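You operate a simulated robot arm through the tools that you are given. There is no shell and no other tool. Be economical: measure what you need, move in short steps, check, and stop when the job is done.

Carry out the task below with a simulated robot arm. There is one attempt and no reset: what you move stays moved.

TASK
Put the brush from the top of the packing bench on the card on the top of the packing bench.
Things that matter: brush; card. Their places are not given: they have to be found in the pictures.

It is judged by the outcome, as a careful person would: the job done as asked, and still so three seconds after it is handed in. It fails if anything else is knocked over, pushed out of place, dropped, spilled or broken.

THE ROBOT
A 6-joint arm with a two-finger parallel gripper, fixed in place. Base frame: the origin is at the foot of the arm, x ahead of it, y to its left, z up; the work surface is at about z = 0. Lengths are in cm, angles in degrees, forces in N, time in s.
With the tool pointing down near the work surface it reaches from about 14 to 58 cm from the base axis. Its first joint turns from -66.0 to 66.0 degrees. Payload 2.1 kg.
Tool frame: the origin (TCP) lies between the finger pads and is the grasp point; the fingertips stand 3 cm ahead of it; z points along the fingers, y is the line along which they close. The gripper opens to 9.4 cm. The fingers are 2.8 cm wide and 1 cm thick; the gripper's body (5 by 9.6 cm) begins 5.5 cm behind the TCP.
Orientation is told as [roll, pitch, yaw] about the base's x, y, z axes, in that order, counted from this pose: with the fingers straight down and closing along the base's y, the tool's x points along the base's -x, its y along +y and its z along -z.

THE INTERFACE
- The arm moves only by the tool servo_tool. Its argument "increments" is a list of rows, each an object (a shift or turn left out is 0, a gripper value left out holds the last) with "travel": the shift along the tool's x, y, z in units of 40 mm (1.0 is 40 mm), a list of three; "delta_rot": the turn, a rotation vector about the tool's x, y, z in units of 5 degrees (1.0 is 5 degrees), a list of three; "fingers": the gripper command, from -1 (fully open) to 1 (shut), values between in proportion. In form: [{"travel": [dx, dy, dz], "delta_rot": [rx, ry, rz], "fingers": fingers}, ...]. A call has 1 to 10 rows; each row shifts and turns the commanded pose from where the row before left it, along the tool's axes as they then stand. A call with a number of a shift or a turn outside -1 to 1 is refused whole. A row lasts 0.2 s, in which the tool goes at most 5 cm and 8.6 degrees; a call with a longer step from one row to the next is refused whole, and so is a gripper value outside its range. A pose out of reach is approached as far as the arm can. The call stops where the force on the tool passes 40 N (or 10 N more than at its start, if that is more) or the arm is blocked; 0.2 s more then pass. The fingers move at their own pace (about 7.2 cm/s each) and stop on an object; they squeeze with about 23 N. The grip force told is the motor's: it shows also when the fingers shut on nothing. Time passes only in rows, and 0.2 s behind the last, so rows that do not move let the fingers close. It gives the time, the measured TCP pose, the force on the tool (base axes), the opening and the grip force at its end, in the units of the frame above (readings bear some noise).
- Cameras (640 x 400 px; columns grow to the right, rows downward): "scene" is fixed at [3.18, -35.07, 47.1]; the picture's right is [0.88, -0.47, 0.00], its down [-0.29, -0.54, -0.79] and it looks along [0.37, 0.70, -0.61] (base axes); focal length 259 px, centre (320, 200). "wrist" rides on the gripper at [-3.7, 0, -5.8] in the tool frame; the picture's right is [0.00, -1.00, 0.00], its down [0.97, 0.00, -0.24] and it looks along [0.24, 0.00, 0.97] (tool axes); focal length 218 px, centre (320, 200).
- snapshot(camera): a new picture of that camera. No time passes.
- measure_at(camera, pixels): there is no depth. For up to 12 entries [column, row, z] of the newest picture of that camera ("zoom" is the newest enlarged one), the place [x, y] in the base frame at which the ray of that pixel passes the height z, good to about 0.2 cm, but the place of the scene camera against the robot may be out by one fixed shift of up to 2.5 cm in any direction. No time passes.
- enlarge(camera, box): a new picture of the part [left, top, right, bottom] of that camera's present view, enlarged. No time passes.
- hand_in(): hands the job in; it is judged then, once.

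Work in short steps. Measure before you move; look again where a grasp or a placing could have gone wrong, and mend it. You have 60 turns and 20 pictures in all, the two below and enlarged ones among them. Open the gripper and draw the arm clear of the work before you hand the job in, unless the task says otherwise; then end with one line.

The tools are called after "Call:" as name(argument=value, ...) on one line, values as JSON. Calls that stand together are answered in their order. servo_tool: Moves the arm, as the interface text tells. Its arguments: {"type":"object","properties":{"increments":{"type":"array","items":{"type":"object","properties":{"travel":{"type":"array","items":{"type":"number"}},"delta_rot":{"type":"array","items":{"type":"number"}},"fingers":{"type":"number"}}}}},"required":["increments"]} The other tools are called the same way: snapshot (camera) takes a picture; measure_at (camera, pixels) gives the place at which the rays of pixels pass given heights; enlarge (camera, box) takes an enlarged picture of a part of a camera's view; hand_in () hands the job in.

At the start:

```text
time: 0.0
eef_pos: [32.87, 1.33, 26.72]
tool_rot: [-0.1, -0.1, 0.0]
ft_force: [0.0, 0.3, -0.4]
width: 9.43
finger_force: 0.0
```

scene: 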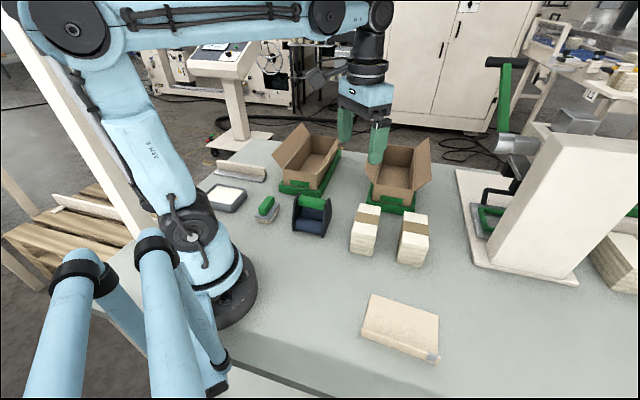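
wrist: 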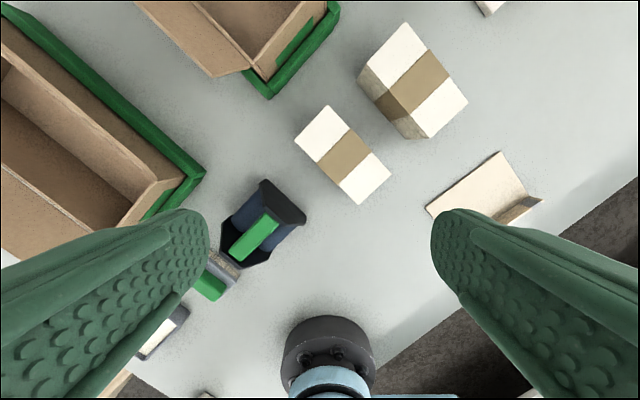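

The small green-handled item near scene (267,208) may be the brush, and the tan sheet near (400,325) may be the card. I'll enlarge both areas to check.

Call:
enlarge(camera="scene", box=[190, 140, 350, 240])

Call:
enlarge(camera="scene", box=[330, 270, 490, 370])

```text
4.00 times, centred on (270, 190) of scene
```

zoom: 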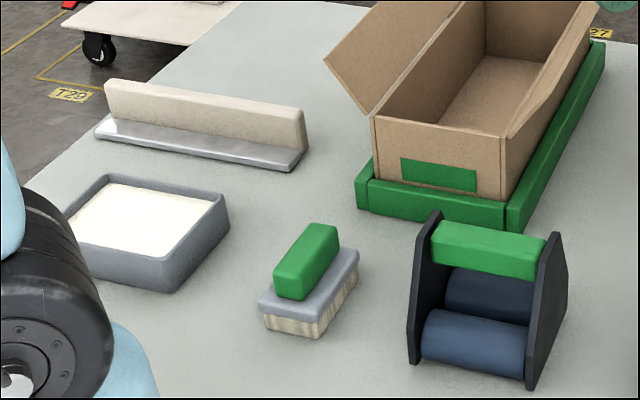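

```text
4.00 times, centred on (410, 320) of scene
```

zoom: 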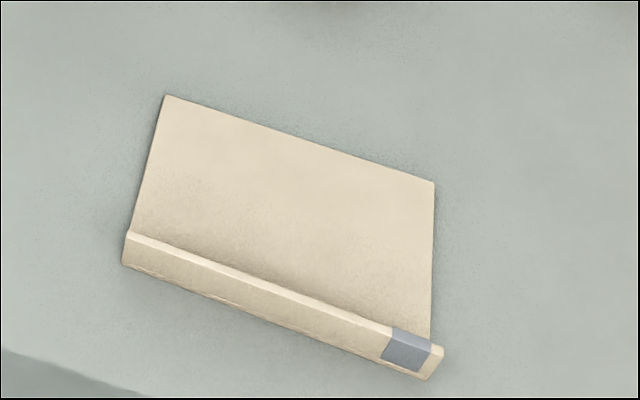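

The brush has a green handle on a grey plate with bristles. The card is flat with a raised lip on its near edge. I'll measure both in both cameras.

Call:
measure_at(camera="scene", pixels=[[262.5, 208.7, 4.5], [271, 197.5, 4.5], [256.5, 222, 0], [269.5, 224.5, 0], [278.7, 212, 0], [371.75, 293.75, 0], [438.25, 315.75, 0], [363.75, 327, 0], [437.5, 353.75, 0], [361, 336, 0], [436, 365, 0]])

Call:
measure_at(camera="wrist", pixels=[[427, 207, 0], [500, 152, 0], [525, 198, 0], [541, 199, 1], [208, 285, 4.5], [240, 266, 2.5], [222, 300, 2.5]])

```text
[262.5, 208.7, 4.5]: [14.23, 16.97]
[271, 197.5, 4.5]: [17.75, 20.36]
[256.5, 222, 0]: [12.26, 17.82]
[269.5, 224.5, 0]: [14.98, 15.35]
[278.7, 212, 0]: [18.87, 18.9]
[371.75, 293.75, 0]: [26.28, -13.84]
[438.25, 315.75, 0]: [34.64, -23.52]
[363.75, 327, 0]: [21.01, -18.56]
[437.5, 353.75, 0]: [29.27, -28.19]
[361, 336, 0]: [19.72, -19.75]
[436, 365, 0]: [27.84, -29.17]
```

```text
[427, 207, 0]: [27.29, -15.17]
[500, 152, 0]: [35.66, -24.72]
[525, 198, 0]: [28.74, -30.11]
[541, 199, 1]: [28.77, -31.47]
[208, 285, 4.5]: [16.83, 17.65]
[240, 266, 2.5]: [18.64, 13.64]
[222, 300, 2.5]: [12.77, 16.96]
```

The two cameras agree on a scene shift of about (+1.0, −1.3). That puts the brush centre near (16.7, 17.2) with its long axis at about 42–45°, and the card centre near (28.8, −22.3). I'll move above the brush and turn the tool.

Call:
servo_tool(increments=[{"travel": [0.68, 0.66, 0.4], "fingers": -1}, {"travel": [0.68, 0.66, 0.4]}, {"travel": [0.68, 0.66, 0.4]}, {"travel": [0.68, 0.66, 0.4]}, {"travel": [0.68, 0.66, 0.4]}, {"travel": [0.68, 0.66, 0.4]}])

Call:
servo_tool(increments=[{"delta_rot": [0, 0, -0.95]}, {"delta_rot": [0, 0, -0.95]}, {"delta_rot": [0, 0, -0.95]}, {"delta_rot": [0, 0, -0.95]}, {"delta_rot": [0, 0, -0.95]}, {"delta_rot": [0, 0, -0.95]}, {"delta_rot": [0, 0, -0.95]}, {"delta_rot": [0, 0, -0.95]}, {"delta_rot": [0, 0, -0.95]}, {}])

Call:
snapshot(camera="wrist")

```text
time: 1.4
eef_pos: [16.67, 17.0, 17.11]
tool_rot: [0.0, -0.1, -0.1]
ft_force: [0.6, -1.4, 0.7]
width: 9.38
finger_force: 0.2
```

```text
time: 3.6
eef_pos: [16.62, 17.21, 17.02]
tool_rot: [-0.2, 0.1, 42.9]
ft_force: [0.3, -0.5, 0.2]
width: 9.39
finger_force: 0.0
```

```text
15 pictures are left
```

wrist: 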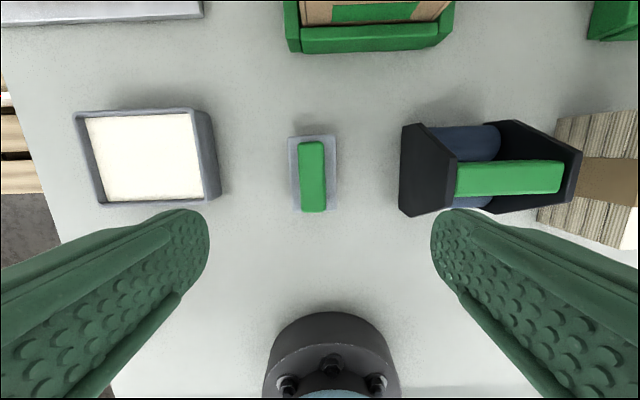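

The brush is centred at about (313,175) in the wrist view and is aligned with the fingers. I'll measure it, the roller's left edge and the tray's right edge for clearance.

Call:
measure_at(camera="wrist", pixels=[[311, 142, 4.5], [314, 211, 4.5], [301, 178, 4.5], [325, 178, 4.5], [289, 175, 2.5], [338, 175, 2.5], [313, 137, 2.5], [313, 211, 2.5], [400, 215, 0], [402, 125, 5], [220, 195, 0], [214, 110, 3]])

```text
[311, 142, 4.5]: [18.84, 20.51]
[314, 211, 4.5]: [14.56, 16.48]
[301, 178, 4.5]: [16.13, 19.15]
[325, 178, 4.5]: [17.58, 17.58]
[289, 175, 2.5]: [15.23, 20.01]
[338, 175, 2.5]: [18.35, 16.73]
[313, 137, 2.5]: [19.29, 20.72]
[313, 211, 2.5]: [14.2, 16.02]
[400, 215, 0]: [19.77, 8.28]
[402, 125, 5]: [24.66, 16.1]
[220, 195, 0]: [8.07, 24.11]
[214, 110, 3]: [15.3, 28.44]
```

The brush centre comes out at about (16.65, 18.4). Combining the two views, the handle top is at z≈3.9 and the plate top at about 2.1. I'll shift over it, partly close the fingers, and descend to z≈7 to check.

Call:
servo_tool(increments=[{"travel": [-0.21, 0.21, 0.4], "fingers": -0.28}, {"travel": [0, 0, 0.7]}, {"travel": [0, 0, 0.7]}, {"travel": [0, 0, 0.7]}, {}])

Call:
snapshot(camera="wrist")

Call:
enlarge(camera="scene", box=[190, 140, 350, 240])

```text
time: 4.8
eef_pos: [16.59, 18.48, 6.96]
tool_rot: [-0.2, 0.0, 42.7]
ft_force: [-0.9, 0.2, 0.2]
width: 6.01
finger_force: 0.1
```

```text
14 pictures are left
```

wrist: 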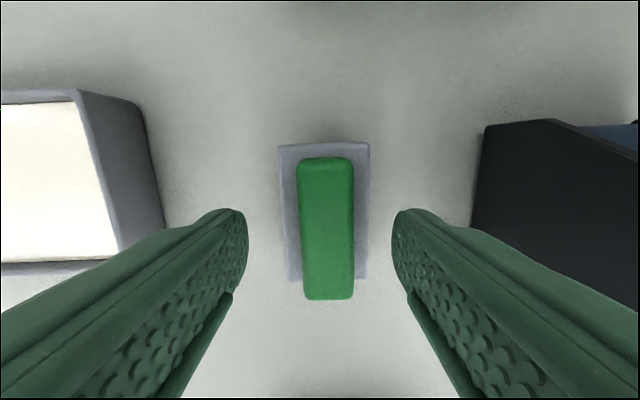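

```text
4.00 times, centred on (270, 190) of scene
```

zoom: 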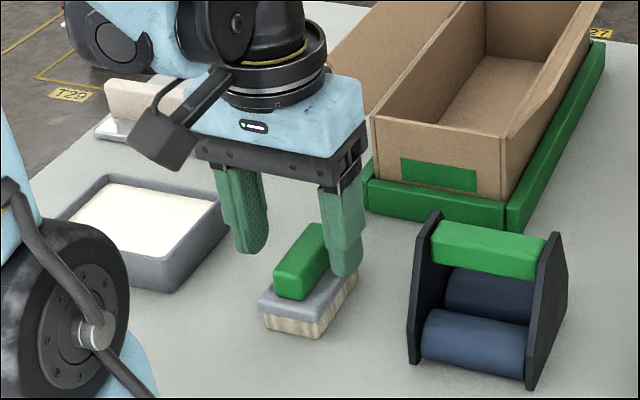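

The fingers straddle the handle and it looks nearly centred. I'll measure the handle ends.

Call:
measure_at(camera="wrist", pixels=[[325, 159, 3.9], [328, 297, 3.9], [297, 230, 3.9], [356, 230, 3.9], [325, 145, 2.1]])

```text
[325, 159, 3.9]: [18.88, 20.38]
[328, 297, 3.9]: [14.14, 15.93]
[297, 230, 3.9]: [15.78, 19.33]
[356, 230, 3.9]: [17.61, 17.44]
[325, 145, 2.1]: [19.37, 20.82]
```

The centre is at (16.6, 18.25), so only a slight correction is needed. I'll descend to z≈5.3 and close on the handle.

Call:
servo_tool(increments=[{"travel": [0.03, -0.04, 0.2]}, {"travel": [0, 0, 0.21]}, {}, {"fingers": 1}, {"fingers": 1}, {"fingers": 1}, {"fingers": 1}])

```text
time: 6.4
eef_pos: [16.66, 18.08, 5.24]
tool_rot: [-0.1, 0.0, 42.7]
ft_force: [-0.5, -0.3, 0.1]
width: 4.34
finger_force: 23.1
```

The width of 4.34 means the tips closed on the plate rather than the handle. I'll open, lower about 0.9 cm for a firmer hold on the plate, and close again.

Call:
servo_tool(increments=[{"fingers": -0.28}, {"fingers": -0.28}, {"travel": [0, 0, 0.22]}, {}, {"fingers": 1}, {"fingers": 1}, {"fingers": 1}, {"fingers": 1}])

Call:
enlarge(camera="scene", box=[190, 140, 350, 240])

```text
time: 8.2
eef_pos: [16.73, 18.31, 4.49]
tool_rot: [-0.3, 0.1, 42.6]
ft_force: [-0.2, -0.8, -0.4]
width: 4.32
finger_force: 22.8
```

```text
4.00 times, centred on (270, 190) of scene
```

zoom: 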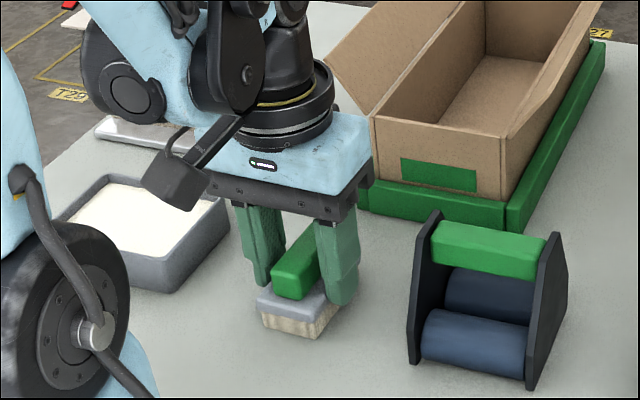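

The plate is gripped at width 4.3. I'll lift straight up and check.

Call:
servo_tool(increments=[{"travel": [0, 0, -0.3]}, {"travel": [0, 0, -0.6]}, {"travel": [0, 0, -0.8]}, {"travel": [0, 0, -0.8]}, {"travel": [0, 0, -0.8]}, {}])

Call:
snapshot(camera="wrist")

```text
time: 9.6
eef_pos: [16.8, 18.19, 17.76]
tool_rot: [-0.2, -0.1, 42.6]
ft_force: [-0.9, -0.9, -0.7]
width: 4.32
finger_force: 22.9
```

```text
11 pictures are left
```

wrist: 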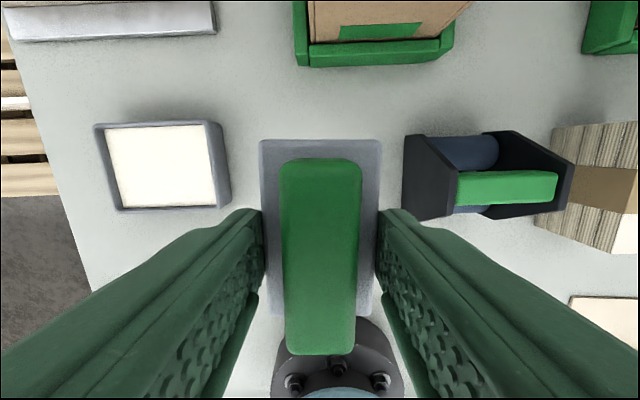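

The brush is held securely. The card's flat area is centred near (28.8, −22.3) with its long axis at about −49°. I'll turn to yaw 0 and carry the brush across high up, then turn it along the card.

Call:
servo_tool(increments=[{"delta_rot": [0, 0, 0.947], "travel": [0, 0, -0.07]}, {"delta_rot": [0, 0, 0.947], "travel": [0, 0, -0.07]}, {"delta_rot": [0, 0, 0.947], "travel": [0, 0, -0.07]}, {"delta_rot": [0, 0, 0.947], "travel": [0, 0, -0.07]}, {"delta_rot": [0, 0, 0.947], "travel": [0, 0, -0.07]}, {"delta_rot": [0, 0, 0.947], "travel": [0, 0, -0.07]}, {"delta_rot": [0, 0, 0.947], "travel": [0, 0, -0.07]}, {"delta_rot": [0, 0, 0.947], "travel": [0, 0, -0.07]}, {"delta_rot": [0, 0, 0.947]}, {}])

Call:
servo_tool(increments=[{"travel": [-0.273, -0.92, 0]}, {"travel": [-0.273, -0.92, 0]}, {"travel": [-0.273, -0.92, 0]}, {"travel": [-0.273, -0.92, 0]}, {"travel": [-0.273, -0.92, 0]}, {"travel": [-0.273, -0.92, 0]}, {"travel": [-0.273, -0.92, 0]}, {"travel": [-0.273, -0.92, 0]}, {"travel": [-0.273, -0.92, 0]}, {"travel": [-0.273, -0.92, 0]}])

Call:
servo_tool(increments=[{"travel": [-0.273, -0.92, 0], "delta_rot": [0, 0, 0.98]}, {"delta_rot": [0, 0, 0.98]}, {"delta_rot": [0, 0, 0.98]}, {"delta_rot": [0, 0, 0.98]}, {"delta_rot": [0, 0, 0.98]}, {"delta_rot": [0, 0, 0.98]}, {"delta_rot": [0, 0, 0.98]}, {"delta_rot": [0, 0, 0.98]}, {"delta_rot": [0, 0, 0.98]}, {"delta_rot": [0, 0, 0.98]}])

Call:
snapshot(camera="wrist")

Call:
snapshot(camera="scene")

```text
time: 11.8
eef_pos: [16.71, 18.17, 19.87]
tool_rot: [-0.1, -0.1, 0.1]
ft_force: [0.1, 0.2, -1.7]
width: 4.32
finger_force: 23.1
```

```text
time: 14.0
eef_pos: [27.48, -18.42, 19.81]
tool_rot: [-0.1, 0.0, 0.1]
ft_force: [0.8, 0.0, -0.9]
width: 4.34
finger_force: 22.9
```

```text
time: 16.2
eef_pos: [28.76, -22.26, 20.0]
tool_rot: [-0.1, -0.3, -49.1]
ft_force: [0.3, 0.3, -0.5]
width: 4.35
finger_force: 22.7
```

```text
10 pictures are left
```

wrist: 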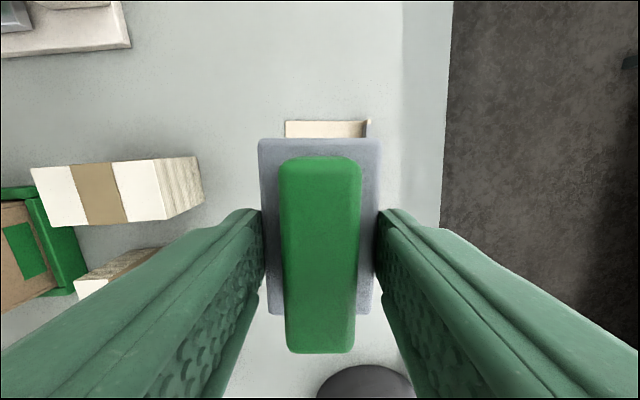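

```text
9 pictures are left
```

scene: 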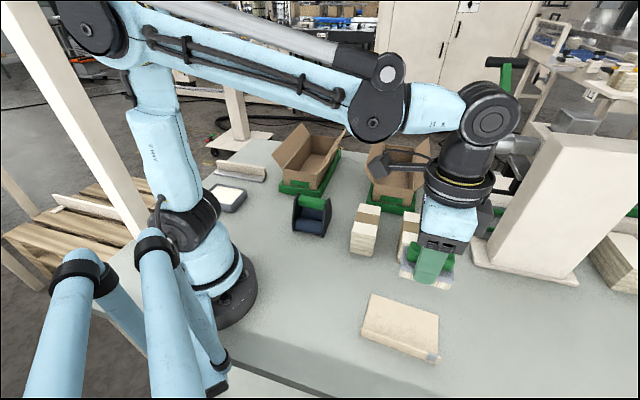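

The card's far edge shows at (286–362,121), with the lip on the right. I'll measure it to refine the centre line.

Call:
measure_at(camera="wrist", pixels=[[286, 121, 0], [360, 122, 0], [286, 136, 0], [371, 119, 1], [201, 206, 0], [201, 156, 8]])

```text
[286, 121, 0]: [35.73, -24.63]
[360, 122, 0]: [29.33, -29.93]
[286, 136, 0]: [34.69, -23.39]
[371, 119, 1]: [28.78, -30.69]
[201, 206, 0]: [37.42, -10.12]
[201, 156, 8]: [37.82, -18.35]
```

The card's flat centre comes out at about (28.6, −22.3), as expected. I'll bias 0.3 cm away from the lip so the fingers clear it, and descend to z≈6.

Call:
servo_tool(increments=[{"travel": [0.02, 0.09, 0.7]}, {"travel": [0, 0, 0.8]}, {"travel": [0, 0, 0.8]}, {"travel": [0, 0, 0.7]}, {"travel": [0, 0, 0.4]}, {}])

Call:
enlarge(camera="scene", box=[330, 250, 490, 350])

Call:
snapshot(camera="wrist")

```text
time: 17.6
eef_pos: [29.16, -21.98, 6.33]
tool_rot: [0.1, -0.2, -49.0]
ft_force: [-0.4, 0.0, -0.4]
width: 4.34
finger_force: 22.9
```

```text
4.00 times, centred on (410, 300) of scene
```

zoom: 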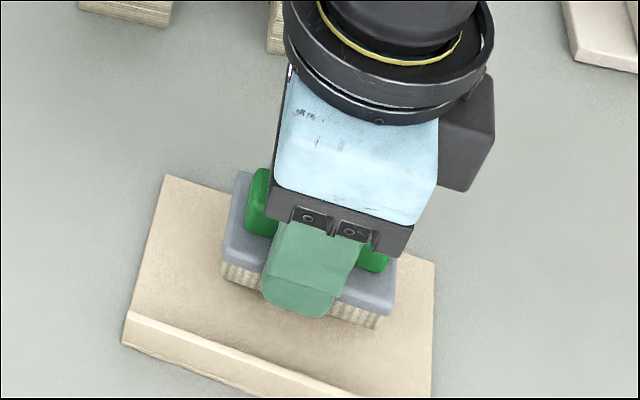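

```text
7 pictures are left
```

wrist: 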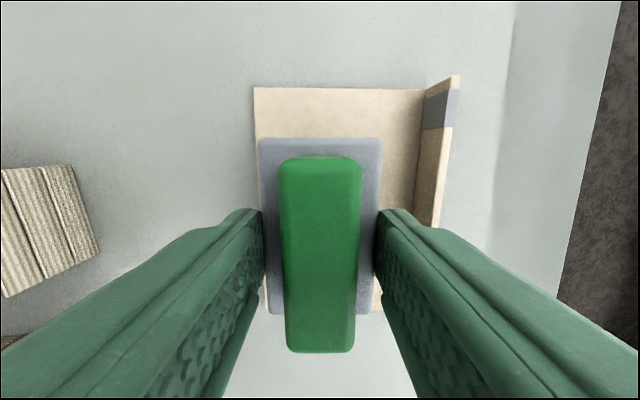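

The brush hovers over the card. I'll measure the card edges from this close view.

Call:
measure_at(camera="wrist", pixels=[[254, 87, 0.4], [424, 90, 0.4], [415, 200, 0.4], [378, 310, 0.4], [266, 310, 0.4], [459, 76, 1.5]])

```text
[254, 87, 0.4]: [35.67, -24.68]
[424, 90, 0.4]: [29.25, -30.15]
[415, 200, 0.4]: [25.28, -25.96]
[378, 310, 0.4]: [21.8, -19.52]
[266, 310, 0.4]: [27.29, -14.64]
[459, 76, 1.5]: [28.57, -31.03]
```

The card's flat centre is at about (28.3, −22.5), so I'll shift 0.5 cm toward the lip. Then I'll lower in small steps until contact.

Call:
servo_tool(increments=[{"travel": [0.04, -0.13, 0.1]}, {"travel": [0, 0, 0.1]}, {"travel": [0, 0, 0.07]}, {}])

```text
time: 18.6
eef_pos: [28.57, -22.24, 5.22]
tool_rot: [0.0, -0.2, -48.9]
ft_force: [0.4, -1.1, -0.9]
width: 4.33
finger_force: 23.4
```

Call:
servo_tool(increments=[{"travel": [0, 0, 0.04]}, {"travel": [0, 0, 0.03]}, {}])

Call:
enlarge(camera="scene", box=[330, 250, 490, 350])

```text
time: 19.4
eef_pos: [28.47, -22.25, 4.92]
tool_rot: [0.0, -0.2, -49.0]
ft_force: [-1.1, -0.3, -1.0]
width: 4.32
finger_force: 22.7
```

```text
4.00 times, centred on (410, 300) of scene
```

zoom: 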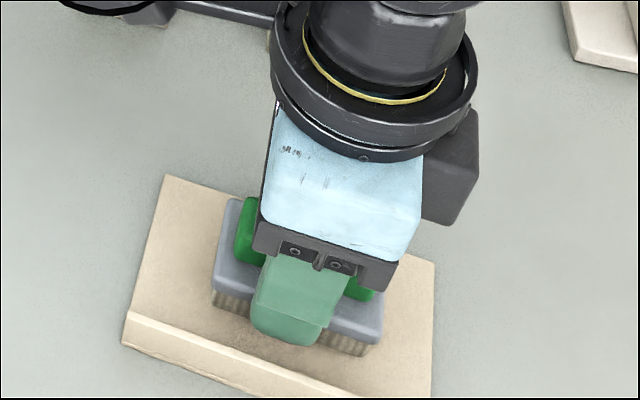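

There's no contact yet, so I'll lower another 2–3 mm while watching the force.

Call:
servo_tool(increments=[{"travel": [0, 0, 0.03]}, {"travel": [0, 0, 0.03]}, {}])

```text
time: 20.2
eef_pos: [28.59, -22.16, 4.69]
tool_rot: [-0.1, -0.1, -49.0]
ft_force: [-0.8, 0.7, 18.2]
width: 4.32
finger_force: 22.8
```

The brush is touching the card (18 N). I'll ease off slightly, open just a little to clear the lip, and rise straight up.

Call:
servo_tool(increments=[{"travel": [0, 0, -0.02]}, {"fingers": -0.17}, {"fingers": -0.17}, {"fingers": -0.17}, {"travel": [0, 0, -0.2]}, {"travel": [0, 0, -0.5]}, {"travel": [0, 0, -0.8]}, {"travel": [0, 0, -0.9]}, {"travel": [0, 0, -0.9]}, {"fingers": -1}])

Call:
servo_tool(increments=[{"travel": [0, 0.8, -0.3]}, {"travel": [0, 0.8, 0]}, {"travel": [0, 0.8, 0]}, {}])

Call:
snapshot(camera="scene")

Call:
enlarge(camera="scene", box=[330, 250, 490, 350])

```text
time: 22.4
eef_pos: [28.68, -22.13, 18.21]
tool_rot: [0.0, -0.1, -48.9]
ft_force: [0.2, -0.3, 0.3]
width: 9.41
finger_force: 0.0
```

```text
time: 23.4
eef_pos: [35.86, -15.83, 19.34]
tool_rot: [0.0, -0.2, -48.9]
ft_force: [-0.1, 0.5, -0.1]
width: 9.4
finger_force: 0.0
```

```text
5 pictures are left
```

scene: 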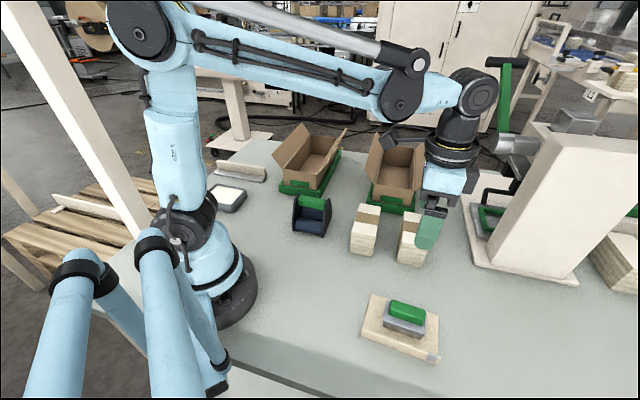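

```text
4.00 times, centred on (410, 300) of scene
```

zoom: 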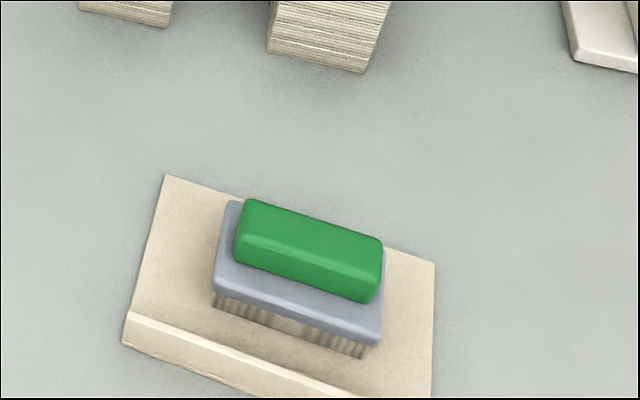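

The brush sits flat on the card, the card hasn't moved, and the arm is clear above the bench. I'm handing in.

Call:
hand_in()

```text
The job is handed in.
```

The brush is resting flat on the card, nothing else was disturbed in the final pictures, and the job has been handed in.
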